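You operate a simulated robot arm through the tools that you are given. There is no shell and no other tool.

You run a simulated robot arm. Do the job below in one go: nothing can be reset, and whatever is moved stays where it is left.

TASK
Test the brush in the pull tester to about 20 N and sort it by whether the tuft holds.
Fine: clamp it with the orange arm; green tray if the tuft holds, else yellow; wheel back to slack before the arm opens. Where these are worked on the way, their far stop is far enough and under half their travel is too little: orange arm.

Only the result counts: the job must be done as asked and must still hold three seconds after the hand-in. Knocking over, shifting, dropping, spilling or breaking anything else fails it.

THE ROBOT
A 7-joint arm with a two-finger gripper, fixed in place. Base frame: the origin is at the foot of the arm, x ahead of it, y to its left, z up; the work surface is at about z = 760. Units: mm, rad, N and s.
With the tool pointing down near the work surface it reaches from about 340 to 720 mm from the base axis. Its first joint turns from -1.152 to 1.152 rad. Payload 2.45 kg.
Tool frame: the origin (TCP) lies between the finger pads and is the grasp point; the fingertips stand 26 mm ahead of it; z points along the fingers, y is the line along which they close. Largest opening 96 mm; the body of the gripper starts 69 mm behind the TCP.
Orientation is told as [roll, pitch, yaw] about the base's x, y, z axes, in that order, counted from this pose: with the fingers straight down and closing along the base's y, the tool's x points along the base's -x, its y along +y and its z along -z.

THE INTERFACE
- The arm moves only by the tool nudge_tool. Its argument "targets" is a list of rows, each an object of numbers (a shift or turn left out is 0, a gripper value left out holds the last): "wx", "wy", "wz": the turn, a rotation vector about the tool's x, y, z in rad; "tx", "ty", "tz": the shift along the tool's x, y, z in mm; "claw": the opening in per cent of the stroke, from 0 (shut) to 100 (fully open). In form: [{"wx": .., "wy": .., "wz": .., "tx": .., "ty": .., "tz": .., "claw": ..}, ...]. A call has 1 to 20 rows; each row is the pose to reach, as a shift and turn from the pose commanded when the call began, along the tool's axes at that moment. A row lasts 0.2 s, in which the tool goes at most 50 mm and 0.15 rad; a call with a longer step from one row to the next is refused whole, and so is a gripper value outside its range. Where a pose cannot be reached the arm comes as near as it can. A force on the tool above 40 N (or 10 N above the force at the start of the call, whichever is more), or a blocked arm, ends the call early, and 0.2 s more pass. The fingers move at their own pace and stop on an object; they squeeze with about 28 N. The grip force told is the motor's: it shows also when the fingers shut on nothing. Time passes only in rows, and 0.2 s behind the last, so rows that repeat a pose let the fingers close. It gives the time, the measured TCP pose, the force on the tool (base axes), the opening and the grip force at its end, in the units of the frame above (readings bear some noise), with the torque about the TCP (base axes, N m) and any sound that the robot's microphone picked up.
- Cameras (640 x 400 px; columns grow to the right, rows downward): "scene" is fixed at [179.3, -417.7, 1410.1]; the picture's right is [0.51, -0.86, 0.00], its down [-0.60, -0.36, -0.71] and it looks along [0.61, 0.37, -0.70] (base axes); focal length 335 px, centre (320, 200). "wrist" rides on the gripper at [82, 3, -98] in the tool frame; the picture's right is [-0.04, 1.00, 0.00], its down [-0.73, -0.03, -0.68] and it looks along [-0.68, -0.03, 0.73] (tool axes); focal length 256 px, centre (320, 200). There is no depth. A picture from a camera that has moved, and an enlarged one, comes with that camera's place and axes in the base frame and with its lens.
- camera(camera): a new picture of that camera. It takes no simulated time.
- inspect(camera, box): a new picture of the part [left, top, right, bottom] of that camera's present view, enlarged. It takes no simulated time.
- job_done(): hands the job in; it is judged then, once.

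Nothing tells you positions but the pictures and the camera data. Unless the task says otherwise, let go and move clear before handing in.

The tools are called after ">>>" by a JSON object that holds its "name" and its "arguments". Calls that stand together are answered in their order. nudge_tool: Moves the arm, as the interface text tells. Its arguments: {"type":"object","properties":{"targets":{"type":"array","items":{"type":"object","properties":{"wx":{"type":"number"},"wy":{"type":"number"},"wz":{"type":"number"},"tx":{"type":"number"},"ty":{"type":"number"},"tz":{"type":"number"},"claw":{"type":"number"}}}}},"required":["targets"]} The other tools are called the same way: camera (camera) takes a picture; inspect (camera, box) takes an enlarged picture of a part of a camera's view; job_done () hands the job in.

At the start:

```text
clock: 0.0
ee_pos: [407.1, 2.6, 1100.3]
tcp_rot: [0.001, 0.0, 0.0]
force: [0.3, 0.1, 0.0]
moment: [0.02, -0.01, 0.03]
finger_gap: 96.2
grasp_force: 0.1
```

scene: 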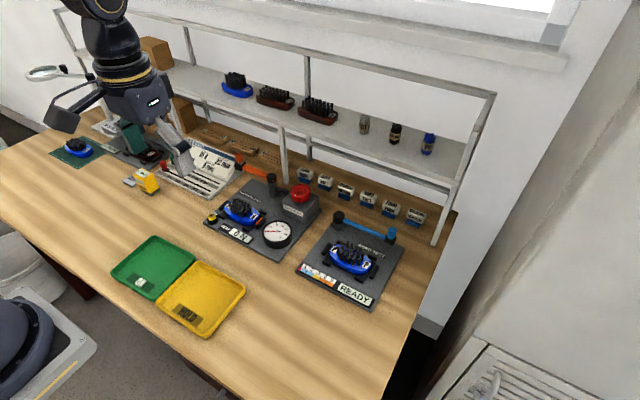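
wrist: 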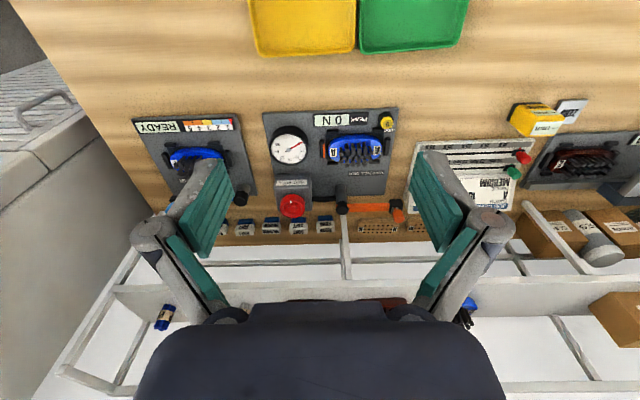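

I see a bench with a pull tester (dial, red wheel, orange arm), another station with a blue arm, and green and yellow trays. I'll look at each part closely before moving.

>>> {"name": "inspect", "arguments": {"camera": "scene", "box": [190, 140, 340, 270]}}

>>> {"name": "inspect", "arguments": {"camera": "scene", "box": [280, 190, 430, 320]}}

>>> {"name": "inspect", "arguments": {"camera": "scene", "box": [40, 100, 240, 220]}}

>>> {"name": "inspect", "arguments": {"camera": "scene", "box": [100, 220, 260, 350]}}

>>> {"name": "inspect", "arguments": {"camera": "wrist", "box": [250, 90, 420, 250]}}

```text
3.08 times, centred on (265, 205) of scene
camera zoom: at [179.3, -417.7, 1410.1], right [0.51, -0.86, 0.0], down [-0.6, -0.36, -0.71], along [0.61, 0.37, -0.7], focal length 1032 px, centre (489, 185)
```

zoom: 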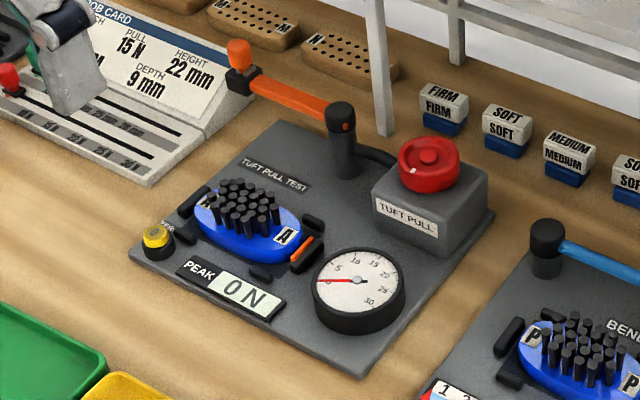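

```text
3.08 times, centred on (355, 255) of scene
camera zoom: at [179.3, -417.7, 1410.1], right [0.51, -0.86, 0.0], down [-0.6, -0.36, -0.71], along [0.61, 0.37, -0.7], focal length 1032 px, centre (212, 31)
```

zoom: 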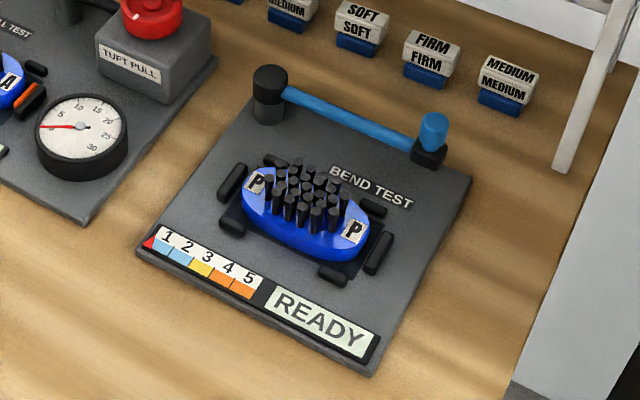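

```text
3.20 times, centred on (140, 160) of scene
camera zoom: at [179.3, -417.7, 1410.1], right [0.51, -0.86, 0.0], down [-0.6, -0.36, -0.71], along [0.61, 0.37, -0.7], focal length 1073 px, centre (896, 328)
```

zoom: 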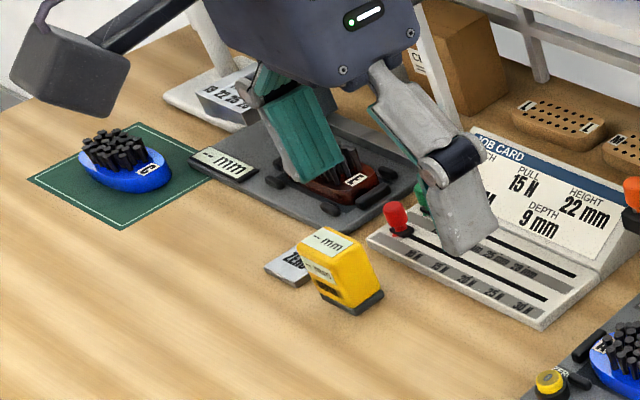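

```text
3.08 times, centred on (180, 285) of scene
camera zoom: at [179.3, -417.7, 1410.1], right [0.51, -0.86, 0.0], down [-0.6, -0.36, -0.71], along [0.61, 0.37, -0.7], focal length 1032 px, centre (751, -62)
```

zoom: 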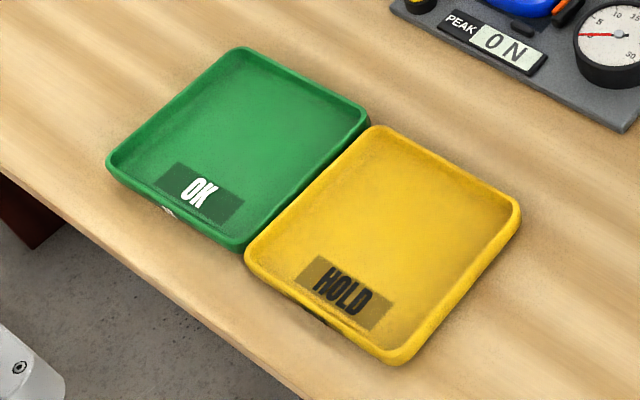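

```text
2.50 times, centred on (335, 170) of wrist
camera zoom: at [325.3, 4.5, 1199.2], right [0.04, 1.0, 0.0], down [0.73, -0.03, 0.68], along [0.68, -0.03, -0.73], focal length 640 px, centre (282, 275)
```

zoom: 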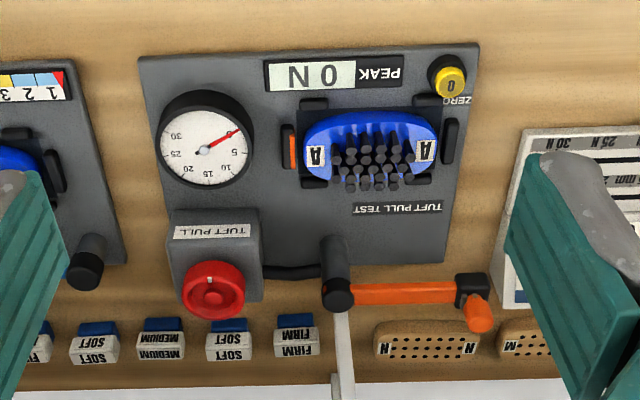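

The brush (marked A) already sits in the pull tester. The orange lever pivots on a post near (690, 34), with its knob near (697, 147). The red wheel is near (675, -60). Next I'll check the shelf clearance and bring the wrist camera over the tester for closer measurements.

>>> {"name": "inspect", "arguments": {"camera": "scene", "box": [130, 20, 500, 250]}}

>>> {"name": "nudge_tool", "arguments": {"targets": [{"tx": -40, "tz": 20}, {"tx": -80, "tz": 40}, {"tx": -100, "tz": 60}, {"tx": -100, "tz": 60}]}}

>>> {"name": "camera", "arguments": {"camera": "wrist"}}

>>> {"name": "camera", "arguments": {"camera": "scene"}}

```text
1.73 times, centred on (315, 135) of scene
camera zoom: at [179.3, -417.7, 1410.1], right [0.51, -0.86, 0.0], down [-0.6, -0.36, -0.71], along [0.61, 0.37, -0.7], focal length 580 px, centre (329, 312)
```

zoom: 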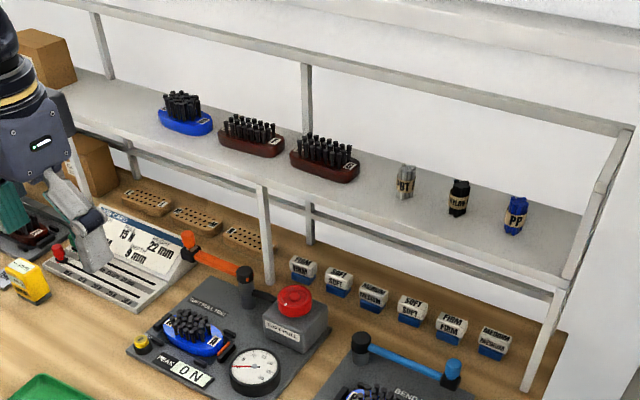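

```text
clock: 1.0
ee_pos: [510.2, 2.7, 1042.0]
tcp_rot: [-0.001, -0.002, -0.001]
force: [-0.5, 0.7, 0.1]
moment: [0.02, 0.0, 0.03]
finger_gap: 96.0
grasp_force: 0.0
```

```text
taken
camera wrist: at [426.8, 5.1, 1141.0], right [0.04, 1.0, 0.0], down [0.73, -0.03, 0.68], along [0.68, -0.03, -0.73], focal length 256 px, centre (320, 200)
```

wrist: 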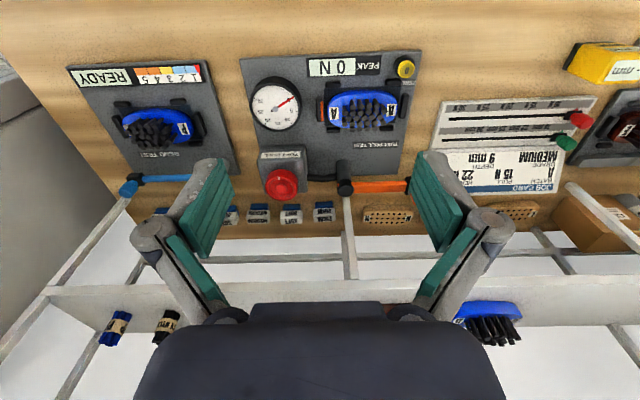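

```text
taken
```

scene: 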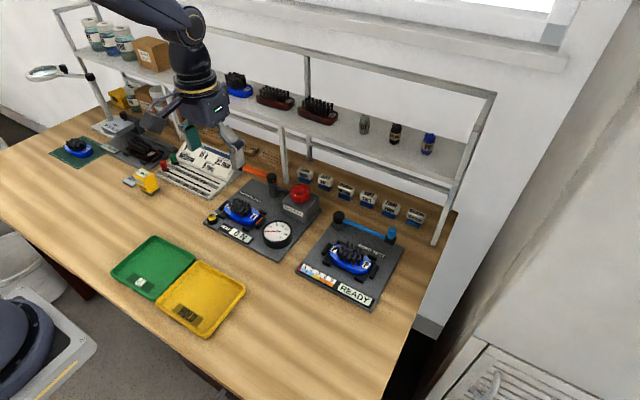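

The shelf front edge is near x≈757, z≈955, so the hand must stay clear of it when I work on the lever. Next I'll move left for a clear close view of the orange knob.

>>> {"name": "nudge_tool", "arguments": {"targets": [{"tx": -20, "ty": 40, "tz": 15}, {"tx": -40, "ty": 80, "tz": 30}, {"tx": -50, "ty": 87, "tz": 42}, {"tx": -50, "ty": 87, "tz": 42}]}}

>>> {"name": "camera", "arguments": {"camera": "wrist"}}

>>> {"name": "inspect", "arguments": {"camera": "wrist", "box": [200, 120, 440, 270]}}

>>> {"name": "inspect", "arguments": {"camera": "scene", "box": [170, 110, 330, 210]}}

```text
clock: 2.0
ee_pos: [557.6, 91.0, 999.5]
tcp_rot: [0.001, 0.001, -0.001]
force: [-0.4, 0.0, 0.7]
moment: [0.0, 0.03, -0.02]
finger_gap: 96.1
grasp_force: 0.2
```

```text
taken
camera wrist: at [476.3, 93.1, 1098.3], right [0.04, 1.0, 0.0], down [0.73, -0.03, 0.68], along [0.68, -0.03, -0.73], focal length 256 px, centre (320, 200)
```

wrist: 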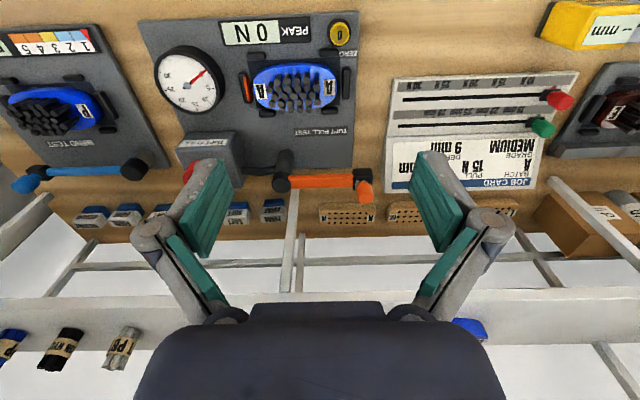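

```text
2.67 times, centred on (320, 195) of wrist
camera zoom: at [476.3, 93.1, 1098.3], right [0.04, 1.0, 0.0], down [0.73, -0.03, 0.68], along [0.68, -0.03, -0.73], focal length 683 px, centre (320, 213)
```

zoom: 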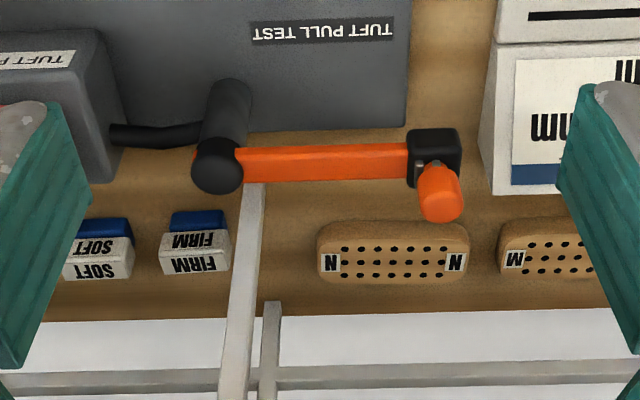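

```text
4.00 times, centred on (250, 160) of scene
camera zoom: at [179.3, -417.7, 1410.1], right [0.51, -0.86, 0.0], down [-0.6, -0.36, -0.71], along [0.61, 0.37, -0.7], focal length 1342 px, centre (600, 360)
```

zoom: 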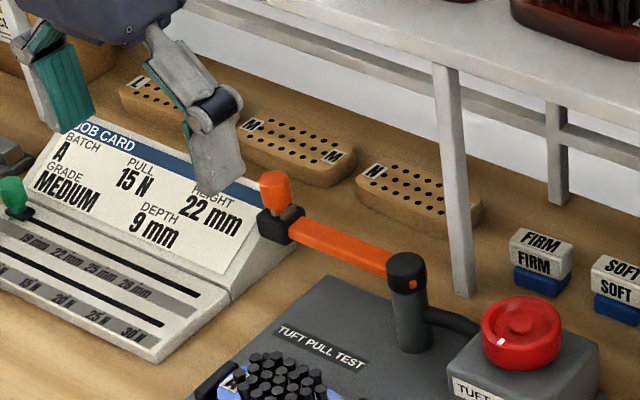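

The knob is a vertical orange cylinder about 19 mm across, axis near (687, 138), z 850–873, and the lever pivot is near (685, 34). I'll move above the knob with the gripper yawed about -50° and half closed, then check the pictures.

>>> {"name": "nudge_tool", "arguments": {"targets": [{"tx": -18, "ty": 7, "tz": 10, "wz": 0.124, "claw": 50}, {"tx": -36, "ty": 14, "tz": 20, "wz": 0.249}, {"tx": -55, "ty": 20, "tz": 30, "wz": 0.373}, {"tx": -74, "ty": 27, "tz": 40, "wz": 0.497}, {"tx": -92, "ty": 33, "tz": 50, "wz": 0.621}, {"tx": -110, "ty": 40, "tz": 60, "wz": 0.746}, {"tx": -129.5, "ty": 47, "tz": 69, "wz": 0.87}, {"tx": -129.5, "ty": 47, "tz": 69, "wz": 0.87}]}}

>>> {"name": "camera", "arguments": {"camera": "scene"}}

>>> {"name": "inspect", "arguments": {"camera": "scene", "box": [170, 60, 330, 200]}}

>>> {"name": "camera", "arguments": {"camera": "wrist"}}

```text
clock: 3.8
ee_pos: [688.7, 135.2, 929.0]
tcp_rot: [0.001, 0.0, -0.873]
force: [-0.6, 0.3, 0.3]
moment: [0.03, -0.04, 0.0]
finger_gap: 48.0
grasp_force: 0.1
```

```text
taken
```

scene: 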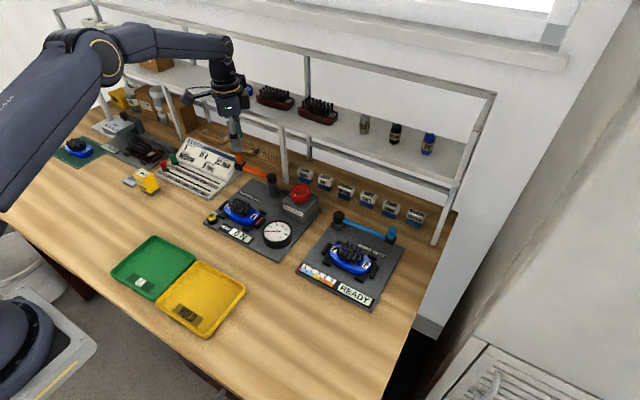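

```text
2.86 times, centred on (250, 130) of scene
camera zoom: at [179.3, -417.7, 1410.1], right [0.51, -0.86, 0.0], down [-0.6, -0.36, -0.71], along [0.61, 0.37, -0.7], focal length 958 px, centre (520, 400)
```

zoom: 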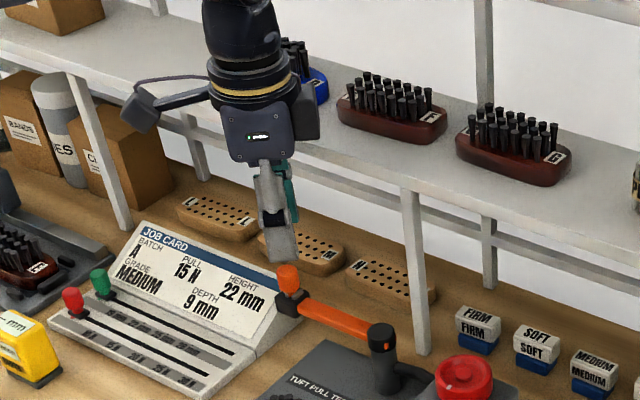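

```text
taken
camera wrist: at [637.9, 198.8, 1028.5], right [0.79, 0.61, 0.0], down [0.45, -0.58, 0.68], along [0.42, -0.54, -0.73], focal length 256 px, centre (320, 200)
```

wrist: 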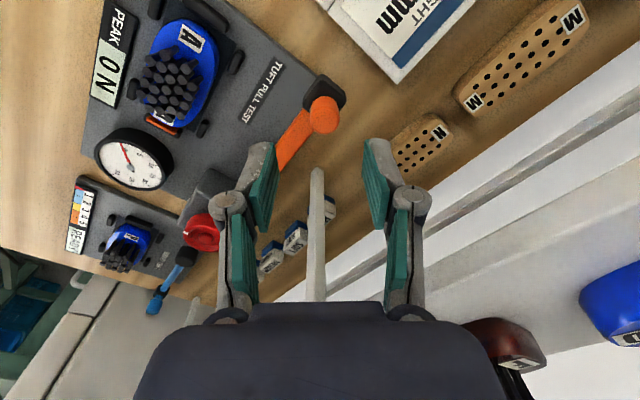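

The hand clears the shelf. I'll zoom in on the wrist view to fine-tune the alignment with the knob.

>>> {"name": "inspect", "arguments": {"camera": "wrist", "box": [240, 60, 400, 160]}}

>>> {"name": "inspect", "arguments": {"camera": "scene", "box": [210, 120, 290, 180]}}

```text
4.00 times, centred on (320, 110) of wrist
camera zoom: at [637.9, 198.8, 1028.5], right [0.79, 0.61, 0.0], down [0.45, -0.58, 0.68], along [0.42, -0.54, -0.73], focal length 1024 px, centre (320, 560)
```

zoom: 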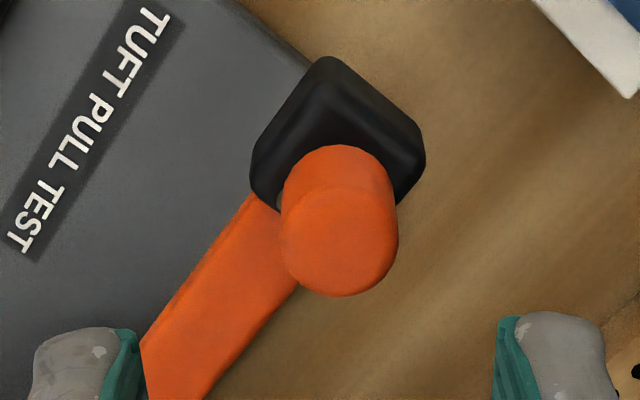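

```text
6.67 times, centred on (250, 150) of scene
camera zoom: at [179.3, -417.7, 1410.1], right [0.51, -0.86, 0.0], down [-0.6, -0.36, -0.71], along [0.61, 0.37, -0.7], focal length 2236 px, centre (787, 533)
```

zoom: 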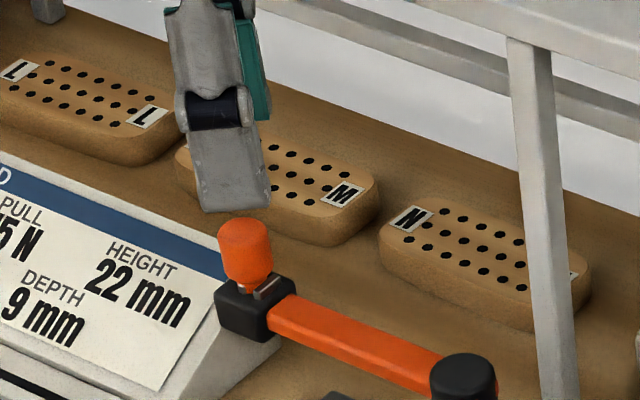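

The knob axis is near (687, 141), so I'll shift by about (+5.7, +2.5) in tool x and y, lower to z≈875 and close on the knob.

>>> {"name": "nudge_tool", "arguments": {"targets": [{"tx": 5.7, "ty": 2.5, "tz": 10}, {"tx": 5.7, "ty": 2.5, "tz": 22}, {"tx": 5.7, "ty": 2.5, "tz": 34}, {"tx": 5.7, "ty": 2.5, "tz": 45}, {"tx": 5.7, "ty": 2.5, "tz": 53}, {"tx": 5.7, "ty": 2.5, "tz": 53}]}}

>>> {"name": "inspect", "arguments": {"camera": "scene", "box": [190, 100, 310, 190]}}

>>> {"name": "camera", "arguments": {"camera": "wrist"}}

```text
clock: 5.2
ee_pos: [686.1, 142.9, 874.8]
tcp_rot: [0.002, -0.001, -0.871]
force: [-0.5, 0.8, -0.1]
moment: [0.0, 0.06, 0.02]
finger_gap: 48.0
grasp_force: 0.1
```

```text
4.44 times, centred on (250, 145) of scene
camera zoom: at [179.3, -417.7, 1410.1], right [0.51, -0.86, 0.0], down [-0.6, -0.36, -0.71], along [0.61, 0.37, -0.7], focal length 1490 px, centre (631, 444)
```

zoom: 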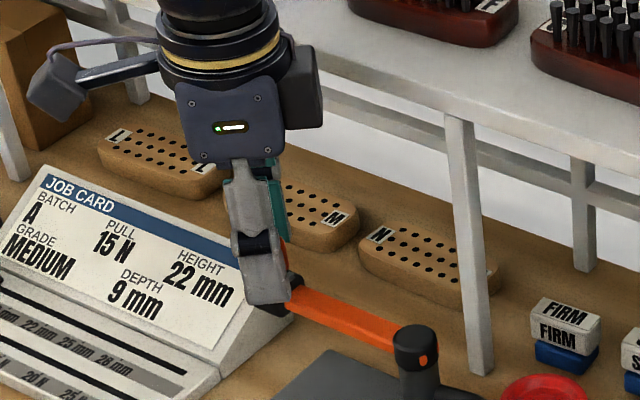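

```text
taken
camera wrist: at [635.3, 205.2, 973.3], right [0.79, 0.61, 0.0], down [0.45, -0.58, 0.68], along [0.42, -0.54, -0.73], focal length 256 px, centre (320, 200)
```

wrist: 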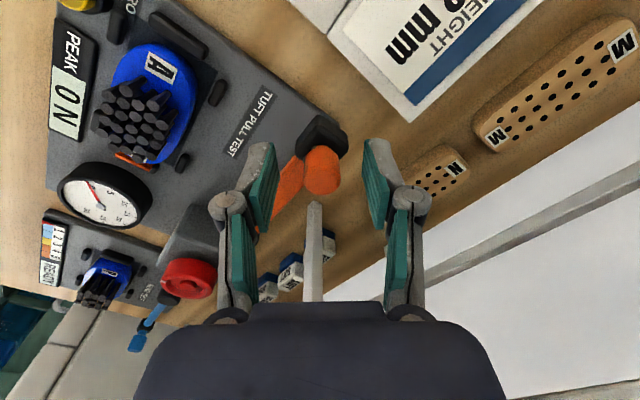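

The knob now sits between the fingertips, so I'll close on it.

>>> {"name": "nudge_tool", "arguments": {"targets": [{"claw": 0}, {"claw": 0}, {"claw": 0}, {"claw": 0}]}}

>>> {"name": "camera", "arguments": {"camera": "wrist"}}

```text
clock: 6.2
ee_pos: [685.8, 141.1, 874.0]
tcp_rot: [-0.001, 0.001, -0.87]
force: [0.4, 1.7, -0.3]
moment: [0.04, -0.01, 0.07]
finger_gap: 19.4
grasp_force: 44.0
```

```text
taken
camera wrist: at [635.2, 205.5, 973.4], right [0.79, 0.61, 0.0], down [0.45, -0.58, 0.68], along [0.42, -0.54, -0.73], focal length 256 px, centre (320, 200)
```

wrist: 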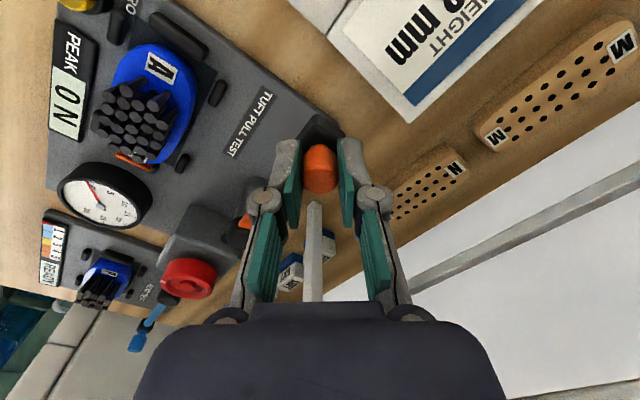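

The knob is held (gap 19.4 mm). I'll start swinging the lever counter-clockwise over the nest along an arc about (685, 34) and watch the forces.

>>> {"name": "nudge_tool", "arguments": {"targets": [{"tx": 3.4, "ty": -4.16, "wz": -0.05}, {"tx": 6.59, "ty": -8.49, "wz": -0.1}, {"tx": 9.56, "ty": -12.97, "wz": -0.15}, {"tx": 12.3, "ty": -17.59, "wz": -0.2}, {"tx": 14.8, "ty": -22.35, "wz": -0.25}, {"tx": 17.06, "ty": -27.22, "wz": -0.3}]}}

>>> {"name": "camera", "arguments": {"camera": "wrist"}}

>>> {"name": "inspect", "arguments": {"camera": "scene", "box": [180, 100, 320, 200]}}

```text
clock: 7.6
ee_pos: [652.5, 136.1, 874.6]
tcp_rot: [-0.005, 0.004, -0.57]
force: [-1.1, -2.2, -24.8]
moment: [-0.27, -0.21, -0.18]
finger_gap: 19.1
grasp_force: 44.1
```

```text
taken
camera wrist: at [586.0, 182.4, 973.7], right [0.57, 0.82, 0.0], down [0.6, -0.42, 0.68], along [0.55, -0.39, -0.74], focal length 256 px, centre (320, 200)
```

wrist: 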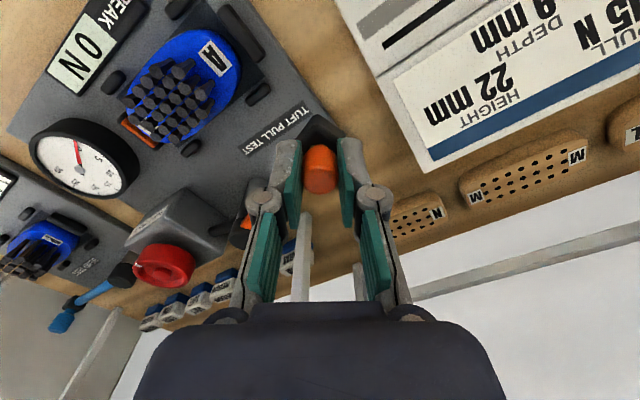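

```text
4.00 times, centred on (250, 150) of scene
camera zoom: at [179.8, -417.7, 1410.0], right [0.51, -0.86, 0.0], down [-0.6, -0.36, -0.71], along [0.61, 0.37, -0.7], focal length 1342 px, centre (600, 400)
```

zoom: 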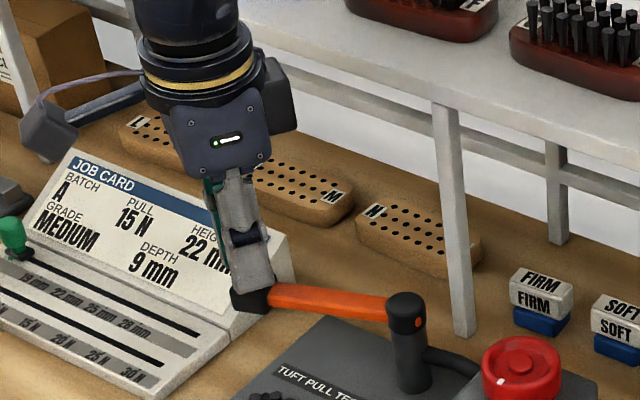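

The lever turned with the hand, but something now pulls the tool down with about 25 N, so the arm may sink as it swings. I'll lower a little and see if the force drops.

>>> {"name": "nudge_tool", "arguments": {"targets": [{"tz": 1.5}, {"tz": 3}, {"tz": 3}]}}

```text
clock: 8.4
ee_pos: [654.8, 136.5, 874.3]
tcp_rot: [0.0, -0.002, -0.571]
force: [-1.1, -5.1, -10.0]
moment: [0.12, 0.57, -0.19]
finger_gap: 19.1
grasp_force: 44.1
```

>>> {"name": "nudge_tool", "arguments": {"targets": [{"tz": 1}, {"tz": 2}, {"tz": 2}]}}

>>> {"name": "inspect", "arguments": {"camera": "scene", "box": [190, 130, 310, 210]}}

```text
clock: 9.2
ee_pos: [656.1, 136.8, 874.9]
tcp_rot: [0.005, -0.008, -0.57]
force: [4.1, -7.3, 18.3]
moment: [0.06, 0.29, 0.12]
finger_gap: 19.1
grasp_force: 45.1
```

```text
5.00 times, centred on (250, 170) of scene
camera zoom: at [179.0, -418.0, 1410.0], right [0.51, -0.86, 0.0], down [-0.6, -0.36, -0.71], along [0.61, 0.37, -0.7], focal length 1677 px, centre (670, 350)
```

zoom: 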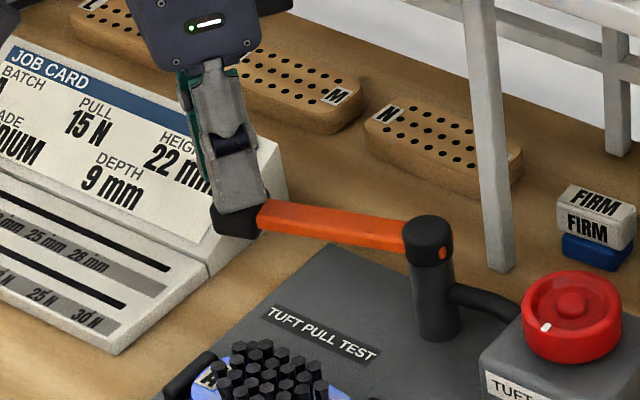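

The vertical force flips sign within a few millimetres, so the lever is rigid in z and does not sink freely. I'll ease back toward zero force, swing a little further and watch the trend.

>>> {"name": "nudge_tool", "arguments": {"targets": [{"tz": -1.3}, {"tz": -1.3}]}}

>>> {"name": "nudge_tool", "arguments": {"targets": [{"tx": 1.7, "ty": -2.08, "wz": -0.025}, {"tx": 3.4, "ty": -4.16, "wz": -0.05}, {"tx": 5.0, "ty": -6.3, "wz": -0.075}, {"tx": 6.59, "ty": -8.49, "wz": -0.1}, {"tx": 6.59, "ty": -8.49, "wz": -0.1}]}}

```text
clock: 9.8
ee_pos: [654.2, 136.8, 874.1]
tcp_rot: [0.002, -0.004, -0.571]
force: [4.4, -7.0, 23.6]
moment: [-0.35, -0.41, 0.21]
finger_gap: 19.3
grasp_force: 43.7
```

```text
clock: 11.0
ee_pos: [644.8, 132.6, 873.3]
tcp_rot: [0.004, -0.003, -0.471]
force: [5.5, -7.1, 29.4]
moment: [-0.22, -0.2, 0.14]
finger_gap: 18.8
grasp_force: 43.7
```

The vertical force looks like the controller fighting the lever's rigid height through the tight grip. I'll open slightly to a 23 mm cage around the knob so only sideways pushing remains, then raise 3 mm.

>>> {"name": "nudge_tool", "arguments": {"targets": [{"tz": -1.5, "claw": 24}, {"tz": -3.5, "claw": 24}, {"tz": -3.5, "claw": 24}]}}

>>> {"name": "camera", "arguments": {"camera": "wrist"}}

>>> {"name": "inspect", "arguments": {"camera": "scene", "box": [180, 120, 320, 220]}}

```text
clock: 11.8
ee_pos: [643.6, 134.3, 874.3]
tcp_rot: [0.0, 0.001, -0.47]
force: [-0.4, -1.0, -0.3]
moment: [-0.02, 0.0, -0.02]
finger_gap: 23.0
grasp_force: 0.0
```

```text
taken
camera wrist: at [571.7, 172.9, 974.3], right [0.49, 0.87, 0.0], down [0.64, -0.36, 0.68], along [0.59, -0.33, -0.73], focal length 256 px, centre (320, 200)
```

wrist: 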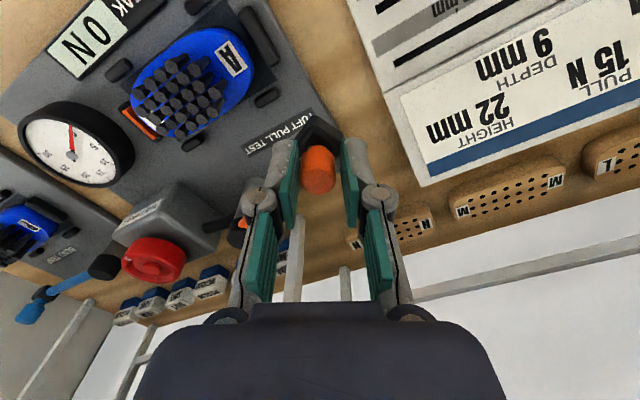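

```text
4.00 times, centred on (250, 170) of scene
camera zoom: at [179.3, -417.7, 1410.1], right [0.51, -0.86, 0.0], down [-0.6, -0.36, -0.71], along [0.61, 0.37, -0.7], focal length 1342 px, centre (600, 320)
```

zoom: 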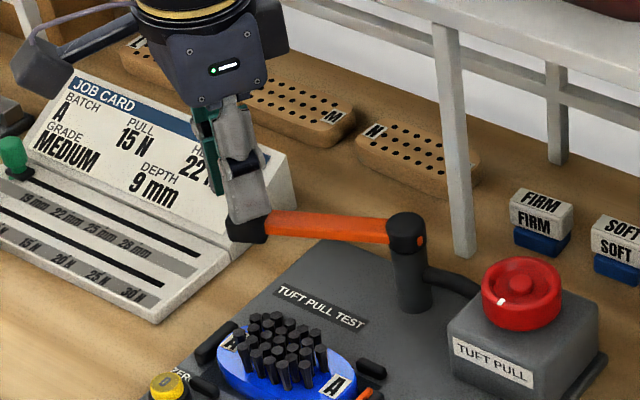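

The cage works, with no force left. I'll keep the yaw fixed and push the knob along the arc.

>>> {"name": "nudge_tool", "arguments": {"targets": [{"tx": 3.6, "ty": -4.6}, {"tx": 7.1, "ty": -9.2}, {"tx": 9.95, "ty": -13.8}, {"tx": 12.7, "ty": -18.5}, {"tx": 15.1, "ty": -23.3}, {"tx": 17.4, "ty": -28.2}, {"tx": 19.3, "ty": -33.2}, {"tx": 21.1, "ty": -38.3}]}}

>>> {"name": "camera", "arguments": {"camera": "wrist"}}

>>> {"name": "inspect", "arguments": {"camera": "scene", "box": [180, 120, 320, 250]}}

```text
clock: 13.6
ee_pos: [608.0, 108.9, 876.3]
tcp_rot: [0.0, 0.001, -0.469]
force: [-0.5, 0.0, 0.5]
moment: [-0.02, -0.05, -0.02]
finger_gap: 23.2
grasp_force: 0.2
```

```text
taken
camera wrist: at [535.6, 148.0, 974.8], right [0.49, 0.87, 0.0], down [0.64, -0.36, 0.68], along [0.59, -0.33, -0.73], focal length 256 px, centre (320, 200)
```

wrist: 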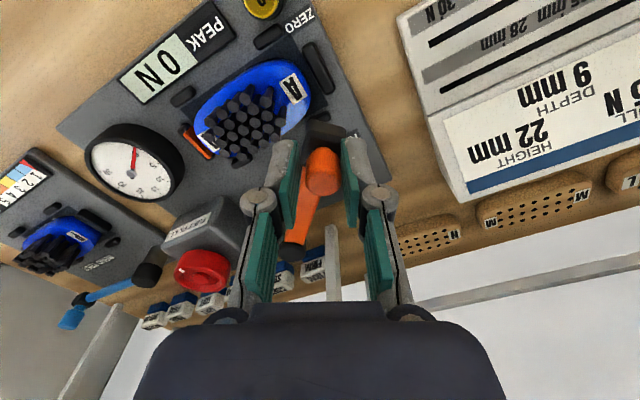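

```text
3.08 times, centred on (250, 185) of scene
camera zoom: at [179.3, -417.7, 1410.1], right [0.51, -0.86, 0.0], down [-0.6, -0.36, -0.71], along [0.61, 0.37, -0.7], focal length 1032 px, centre (535, 246)
```

zoom: 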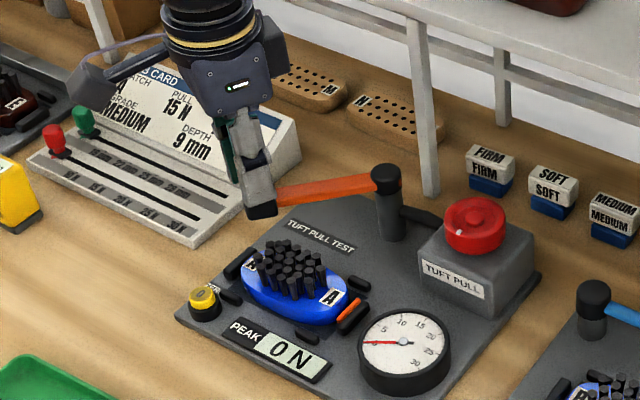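

The lever follows smoothly. I'll continue toward about 70° and then look again.

>>> {"name": "nudge_tool", "arguments": {"targets": [{"tx": 1.4, "ty": -5.2}, {"tx": 2.66, "ty": -10.4}, {"tx": 3.6, "ty": -15.7}, {"tx": 4.34, "ty": -21.0}, {"tx": 4.7, "ty": -26.4}, {"tx": 4.8, "ty": -31.8}, {"tx": 4.7, "ty": -37.2}, {"tx": 4.34, "ty": -42.7}]}}

>>> {"name": "camera", "arguments": {"camera": "wrist"}}

>>> {"name": "inspect", "arguments": {"camera": "scene", "box": [180, 120, 320, 250]}}

```text
clock: 15.4
ee_pos: [585.2, 72.8, 877.1]
tcp_rot: [-0.001, 0.0, -0.472]
force: [0.3, -0.5, 0.3]
moment: [0.03, -0.02, -0.01]
finger_gap: 23.2
grasp_force: 0.1
```

```text
taken
camera wrist: at [512.6, 112.1, 975.9], right [0.49, 0.87, 0.0], down [0.64, -0.36, 0.68], along [0.59, -0.33, -0.73], focal length 256 px, centre (320, 200)
```

wrist: 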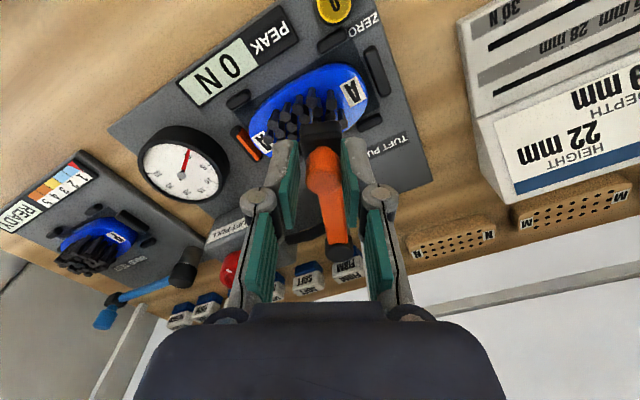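

```text
3.08 times, centred on (250, 185) of scene
camera zoom: at [179.3, -417.7, 1410.1], right [0.51, -0.86, 0.0], down [-0.6, -0.36, -0.71], along [0.61, 0.37, -0.7], focal length 1032 px, centre (535, 246)
```

zoom: 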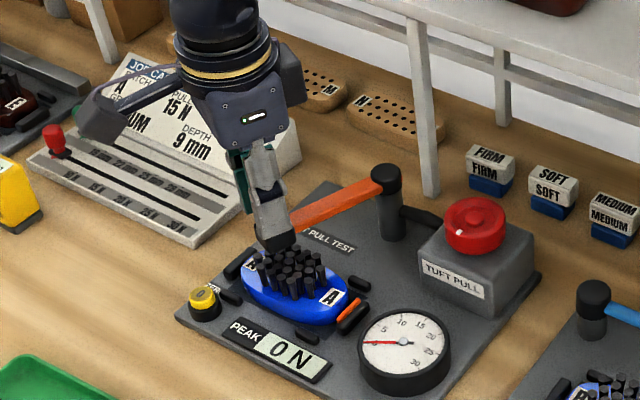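

It still swings freely and is now arriving over the brush. I'll continue in small steps, turning the hand with the lever, to find the far stop.

>>> {"name": "nudge_tool", "arguments": {"targets": [{"tx": -0.7, "ty": -5.4, "tz": 1, "wz": -0.05}, {"tx": -1.6, "ty": -10.6, "tz": 2, "wz": -0.1}, {"tx": -2.8, "ty": -15.9, "tz": 2, "wz": -0.15}, {"tx": -4.3, "ty": -21.0, "tz": 2, "wz": -0.2}, {"tx": -6.0, "ty": -26.2, "tz": 2, "wz": -0.25}, {"tx": -8.0, "ty": -31.3, "tz": 2, "wz": -0.3}]}}

>>> {"name": "camera", "arguments": {"camera": "wrist"}}

>>> {"name": "inspect", "arguments": {"camera": "scene", "box": [180, 120, 320, 250]}}

```text
clock: 16.8
ee_pos: [579.1, 47.8, 876.5]
tcp_rot: [0.006, -0.006, -0.166]
force: [17.6, 31.5, -6.7]
moment: [0.57, -0.4, -0.1]
finger_gap: 44.4
grasp_force: 16.3
```

```text
taken
camera wrist: at [497.1, 62.4, 974.0], right [0.2, 0.98, 0.01], down [0.71, -0.15, 0.68], along [0.67, -0.13, -0.73], focal length 256 px, centre (320, 200)
```

wrist: 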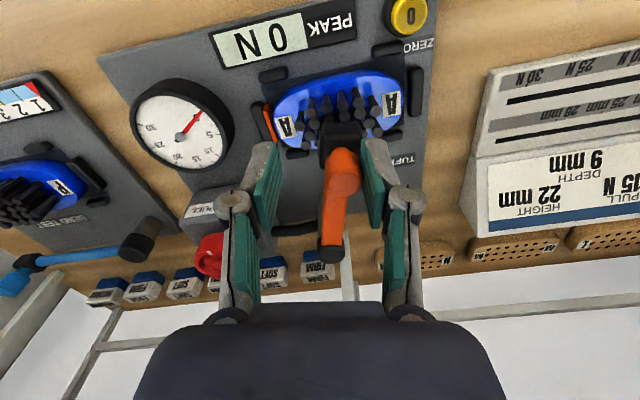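

```text
3.08 times, centred on (250, 185) of scene
camera zoom: at [179.9, -416.9, 1410.2], right [0.51, -0.86, 0.0], down [-0.6, -0.36, -0.71], along [0.61, 0.37, -0.7], focal length 1032 px, centre (535, 246)
```

zoom: 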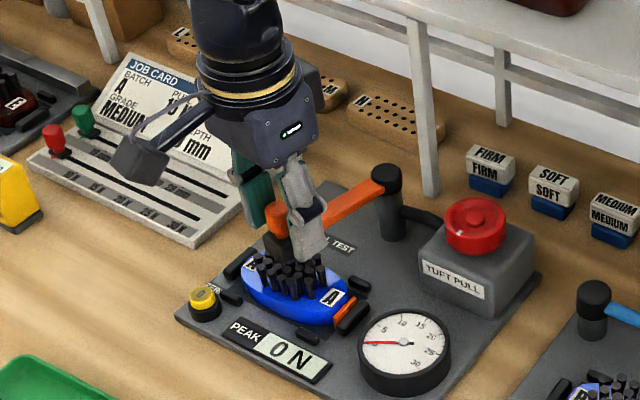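

The lever stopped firmly near φ≈76°, with the knob near (581, 60) right over the brush centre, and the finger yielded against it. I'll back off so the knob is centred, open the fingers and check that the lever stays.

>>> {"name": "nudge_tool", "arguments": {"targets": [{"ty": 6, "claw": 24}, {"ty": 12, "claw": 24}, {"ty": 12, "claw": 45}, {"ty": 12, "claw": 45}]}}

>>> {"name": "camera", "arguments": {"camera": "wrist"}}

>>> {"name": "inspect", "arguments": {"camera": "scene", "box": [190, 150, 320, 260]}}

```text
clock: 17.8
ee_pos: [577.2, 51.4, 873.7]
tcp_rot: [-0.001, 0.002, -0.171]
force: [-0.1, -0.8, -0.6]
moment: [-0.01, -0.02, -0.01]
finger_gap: 43.1
grasp_force: 0.0
```

```text
taken
camera wrist: at [496.8, 68.9, 973.1], right [0.21, 0.98, 0.0], down [0.72, -0.15, 0.68], along [0.66, -0.14, -0.74], focal length 256 px, centre (320, 200)
```

wrist: 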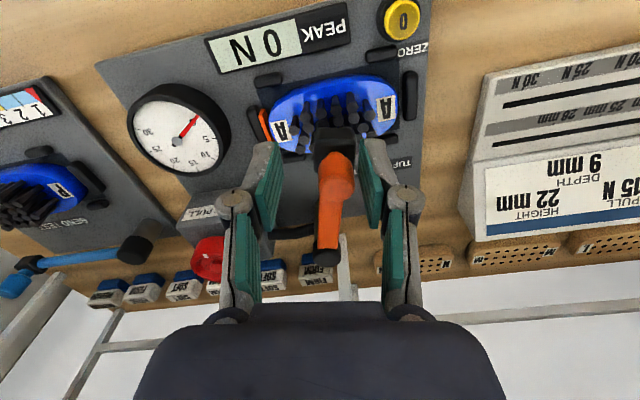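

```text
3.64 times, centred on (255, 205) of scene
camera zoom: at [179.3, -417.7, 1410.1], right [0.51, -0.86, 0.0], down [-0.6, -0.36, -0.71], along [0.61, 0.37, -0.7], focal length 1220 px, centre (556, 182)
```

zoom: 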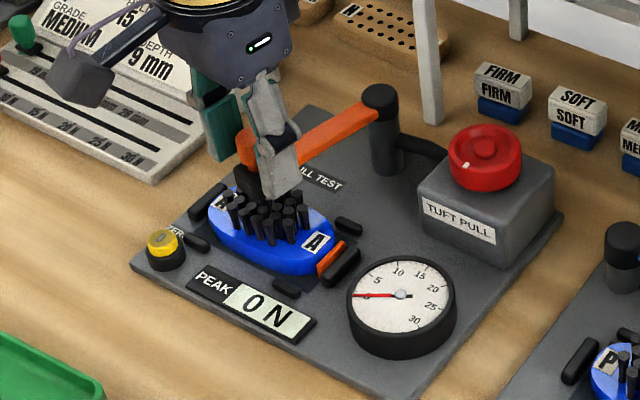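

The lever stayed put and the force is zero. I'll lift straight up and look at the clamped state.

>>> {"name": "nudge_tool", "arguments": {"targets": [{"tz": -15, "claw": 60}, {"tz": -35}, {"tz": -60}, {"tz": -90}, {"tz": -120, "tx": 30}, {"tz": -140, "tx": 60}, {"tz": -140, "tx": 60}]}}

>>> {"name": "camera", "arguments": {"camera": "wrist"}}

>>> {"name": "inspect", "arguments": {"camera": "scene", "box": [190, 150, 320, 260]}}

```text
clock: 19.4
ee_pos: [515.5, 64.1, 1014.1]
tcp_rot: [-0.002, 0.001, -0.171]
force: [-0.4, 0.1, -0.6]
moment: [0.0, -0.01, 0.01]
finger_gap: 57.5
grasp_force: 0.0
```

```text
taken
camera wrist: at [435.0, 80.1, 1113.7], right [0.21, 0.98, 0.0], down [0.72, -0.15, 0.68], along [0.66, -0.14, -0.73], focal length 256 px, centre (320, 200)
```

wrist: 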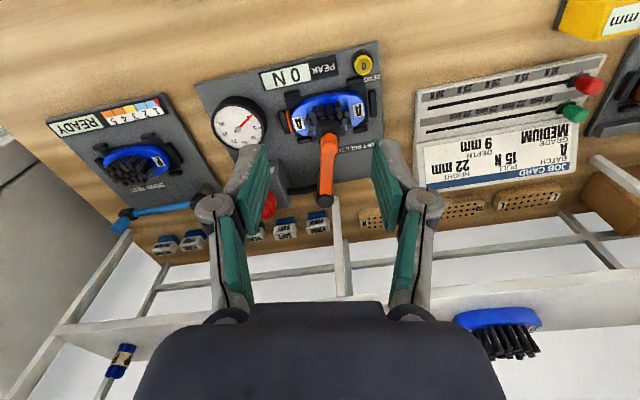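

```text
3.64 times, centred on (255, 205) of scene
camera zoom: at [179.3, -417.7, 1410.1], right [0.51, -0.86, 0.0], down [-0.6, -0.36, -0.71], along [0.61, 0.37, -0.7], focal length 1220 px, centre (556, 182)
```

zoom: 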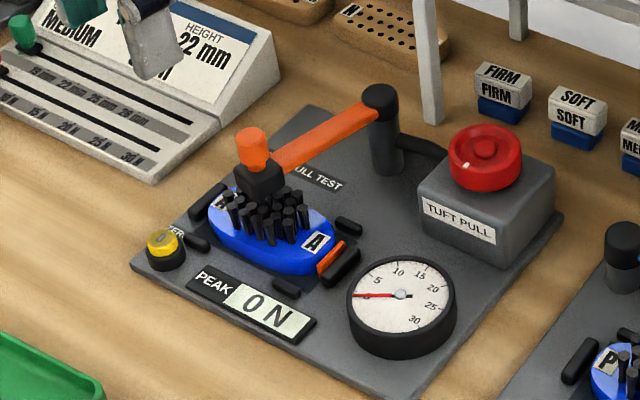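

The lever now points at the brush centre (knob near (584, 59)), which I take as its far stop. Next I'll move over the red wheel for a precise look.

>>> {"name": "nudge_tool", "arguments": {"targets": [{"tx": -20, "ty": -22, "tz": 8, "wz": -0.035, "claw": 100}, {"tx": -42, "ty": -44, "tz": 20, "wz": -0.07}, {"tx": -63, "ty": -66, "tz": 32, "wz": -0.1}, {"tx": -84, "ty": -88, "tz": 44, "wz": -0.14}, {"tx": -105, "ty": -111, "tz": 54, "wz": -0.171}, {"tx": -105, "ty": -111, "tz": 54, "wz": -0.171}]}}

>>> {"name": "camera", "arguments": {"camera": "wrist"}}

>>> {"name": "inspect", "arguments": {"camera": "wrist", "box": [240, 120, 400, 220]}}

>>> {"name": "inspect", "arguments": {"camera": "scene", "box": [260, 160, 340, 260]}}

```text
clock: 20.8
ee_pos: [603.2, -64.3, 959.3]
tcp_rot: [0.0, 0.001, 0.003]
force: [-1.2, -0.1, -0.3]
moment: [0.03, 0.0, 0.03]
finger_gap: 96.1
grasp_force: 0.0
```

```text
taken
camera wrist: at [520.6, -62.5, 1058.3], right [0.04, 1.0, 0.0], down [0.73, -0.03, 0.68], along [0.68, -0.03, -0.73], focal length 256 px, centre (320, 200)
```

wrist: 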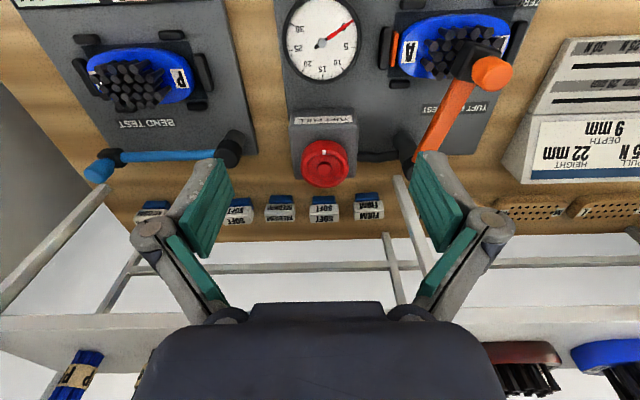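

```text
4.00 times, centred on (320, 170) of wrist
camera zoom: at [520.6, -62.5, 1058.3], right [0.04, 1.0, 0.0], down [0.73, -0.03, 0.68], along [0.68, -0.03, -0.73], focal length 1024 px, centre (320, 320)
```

zoom: 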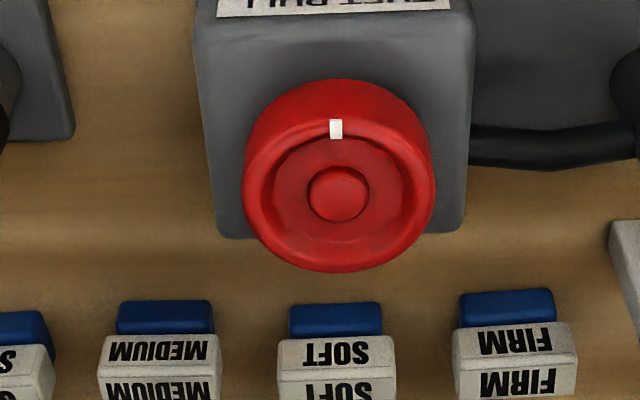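

```text
4.00 times, centred on (300, 210) of scene
camera zoom: at [179.3, -417.7, 1410.1], right [0.51, -0.86, 0.0], down [-0.6, -0.36, -0.71], along [0.61, 0.37, -0.7], focal length 1342 px, centre (400, 160)
```

zoom: 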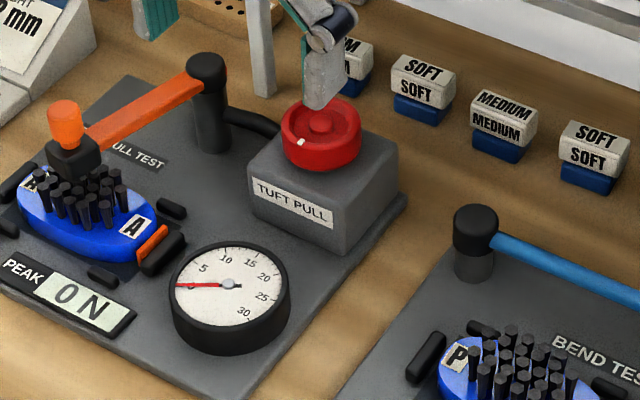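

The wheel hub is near (675, -64, 846), about 50 mm across, with its white mark toward the robot and the dial at 0. I'll move above it and refine the centring.

>>> {"name": "nudge_tool", "arguments": {"targets": [{"tx": -18, "tz": 14, "claw": 78}, {"tx": -36, "tz": 29}, {"tx": -54, "tz": 44}, {"tx": -71.8, "tz": 59}, {"tx": -71.8, "tz": 59}]}}

>>> {"name": "camera", "arguments": {"camera": "wrist"}}

>>> {"name": "inspect", "arguments": {"camera": "scene", "box": [240, 110, 360, 230]}}

```text
clock: 22.0
ee_pos: [675.8, -63.1, 901.3]
tcp_rot: [-0.001, 0.0, 0.0]
force: [-0.1, 0.1, -0.3]
moment: [0.01, 0.0, 0.02]
finger_gap: 74.7
grasp_force: 0.1
```

```text
taken
camera wrist: at [593.0, -61.8, 999.7], right [0.04, 1.0, 0.0], down [0.73, -0.03, 0.68], along [0.68, -0.03, -0.73], focal length 256 px, centre (320, 200)
```

wrist: 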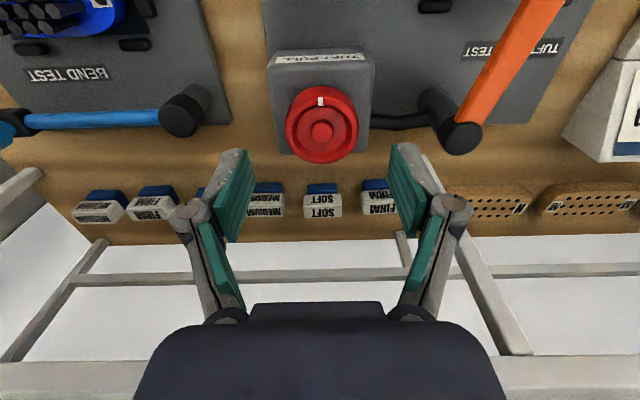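

```text
3.33 times, centred on (300, 170) of scene
camera zoom: at [179.3, -417.7, 1410.1], right [0.51, -0.86, 0.0], down [-0.6, -0.36, -0.71], along [0.61, 0.37, -0.7], focal length 1118 px, centre (387, 300)
```

zoom: 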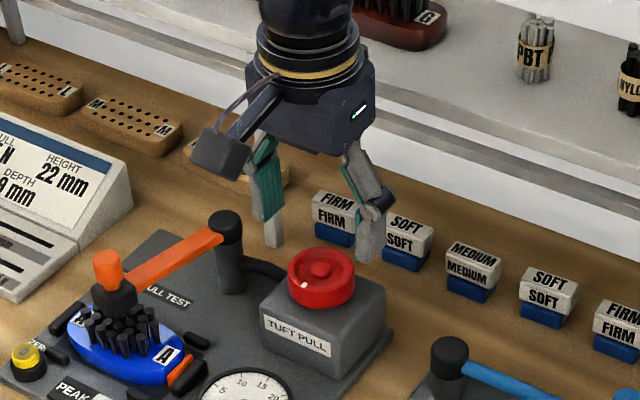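

Centring is within about 1 mm. I'll lower to z≈856, tips just above the box top, and close on the wheel.

>>> {"name": "nudge_tool", "arguments": {"targets": [{"tz": 12, "ty": -1}, {"tz": 24, "ty": -1}, {"tz": 35, "ty": -1}, {"tz": 44.5, "ty": -1}, {"tz": 44.5, "ty": -1}]}}

>>> {"name": "inspect", "arguments": {"camera": "scene", "box": [250, 130, 350, 230]}}

>>> {"name": "camera", "arguments": {"camera": "wrist"}}

```text
clock: 23.2
ee_pos: [676.9, -65.5, 856.7]
tcp_rot: [0.002, 0.0, 0.001]
force: [-0.1, 0.1, 0.2]
moment: [-0.01, 0.03, 0.0]
finger_gap: 74.9
grasp_force: 0.0
```

```text
4.00 times, centred on (300, 180) of scene
camera zoom: at [179.3, -417.7, 1410.1], right [0.51, -0.86, 0.0], down [-0.6, -0.36, -0.71], along [0.61, 0.37, -0.7], focal length 1342 px, centre (400, 280)
```

zoom: 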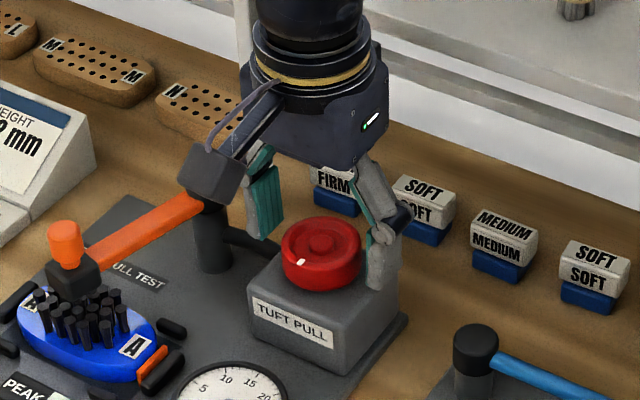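

```text
taken
camera wrist: at [593.8, -62.9, 955.5], right [0.04, 1.0, 0.0], down [0.73, -0.03, 0.68], along [0.68, -0.03, -0.73], focal length 256 px, centre (320, 200)
```

wrist: 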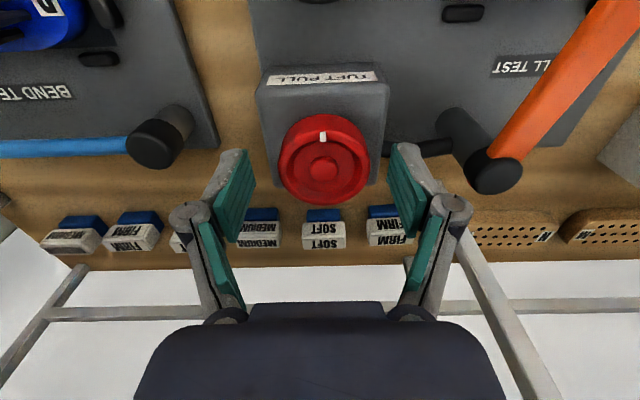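

The hub is offset about (+2.5, +1.5) mm in tool x and y. I'll correct that and close on the wheel.

>>> {"name": "nudge_tool", "arguments": {"targets": [{"tx": 2.5, "ty": 1.5}, {"tx": 2.5, "ty": 1.5, "claw": 0}, {"tx": 2.5, "ty": 1.5, "claw": 0}, {"tx": 2.5, "ty": 1.5, "claw": 0}]}}

>>> {"name": "camera", "arguments": {"camera": "wrist"}}

>>> {"name": "inspect", "arguments": {"camera": "scene", "box": [210, 160, 330, 260]}}

```text
clock: 24.2
ee_pos: [673.2, -62.2, 856.7]
tcp_rot: [0.003, 0.0, 0.001]
force: [0.7, 3.8, 2.8]
moment: [0.15, 0.07, 0.03]
finger_gap: 49.8
grasp_force: 40.6
```

```text
taken
camera wrist: at [591.4, -60.8, 956.1], right [0.04, 1.0, 0.0], down [0.73, -0.03, 0.68], along [0.68, -0.03, -0.73], focal length 256 px, centre (320, 200)
```

wrist: 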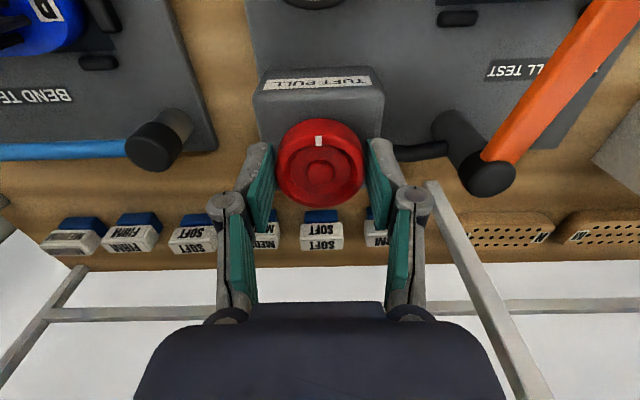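

```text
4.00 times, centred on (270, 210) of scene
camera zoom: at [179.3, -417.6, 1410.1], right [0.51, -0.86, 0.0], down [-0.6, -0.36, -0.71], along [0.61, 0.37, -0.7], focal length 1342 px, centre (520, 160)
```

zoom: 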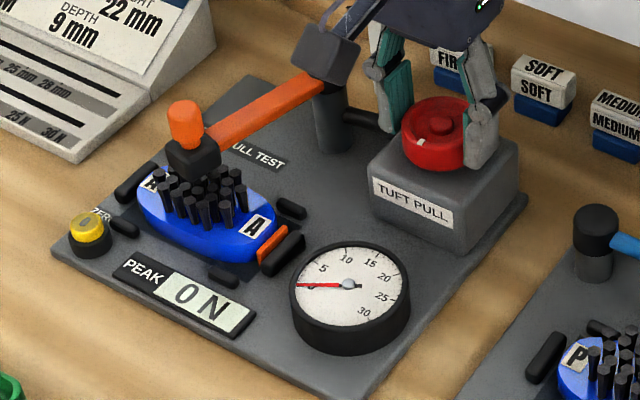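

The wheel is gripped (49.8 mm) and the dial reads 0. I'll turn clockwise from above by a small angle and read the dial.

>>> {"name": "nudge_tool", "arguments": {"targets": [{"wz": 0.05}, {"wz": 0.1}, {"wz": 0.15}, {"wz": 0.15}]}}

>>> {"name": "inspect", "arguments": {"camera": "scene", "box": [210, 160, 330, 260]}}

```text
clock: 25.2
ee_pos: [673.8, -62.9, 856.0]
tcp_rot: [0.0, -0.001, -0.15]
force: [-3.8, 8.0, 9.7]
moment: [0.39, -0.03, 0.02]
finger_gap: 49.5
grasp_force: 45.1
```

```text
4.00 times, centred on (270, 210) of scene
camera zoom: at [179.0, -417.5, 1410.2], right [0.51, -0.86, 0.0], down [-0.6, -0.36, -0.71], along [0.61, 0.37, -0.7], focal length 1342 px, centre (520, 160)
```

zoom: 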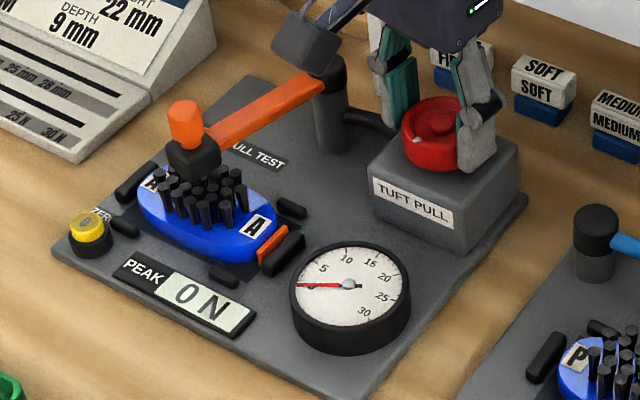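

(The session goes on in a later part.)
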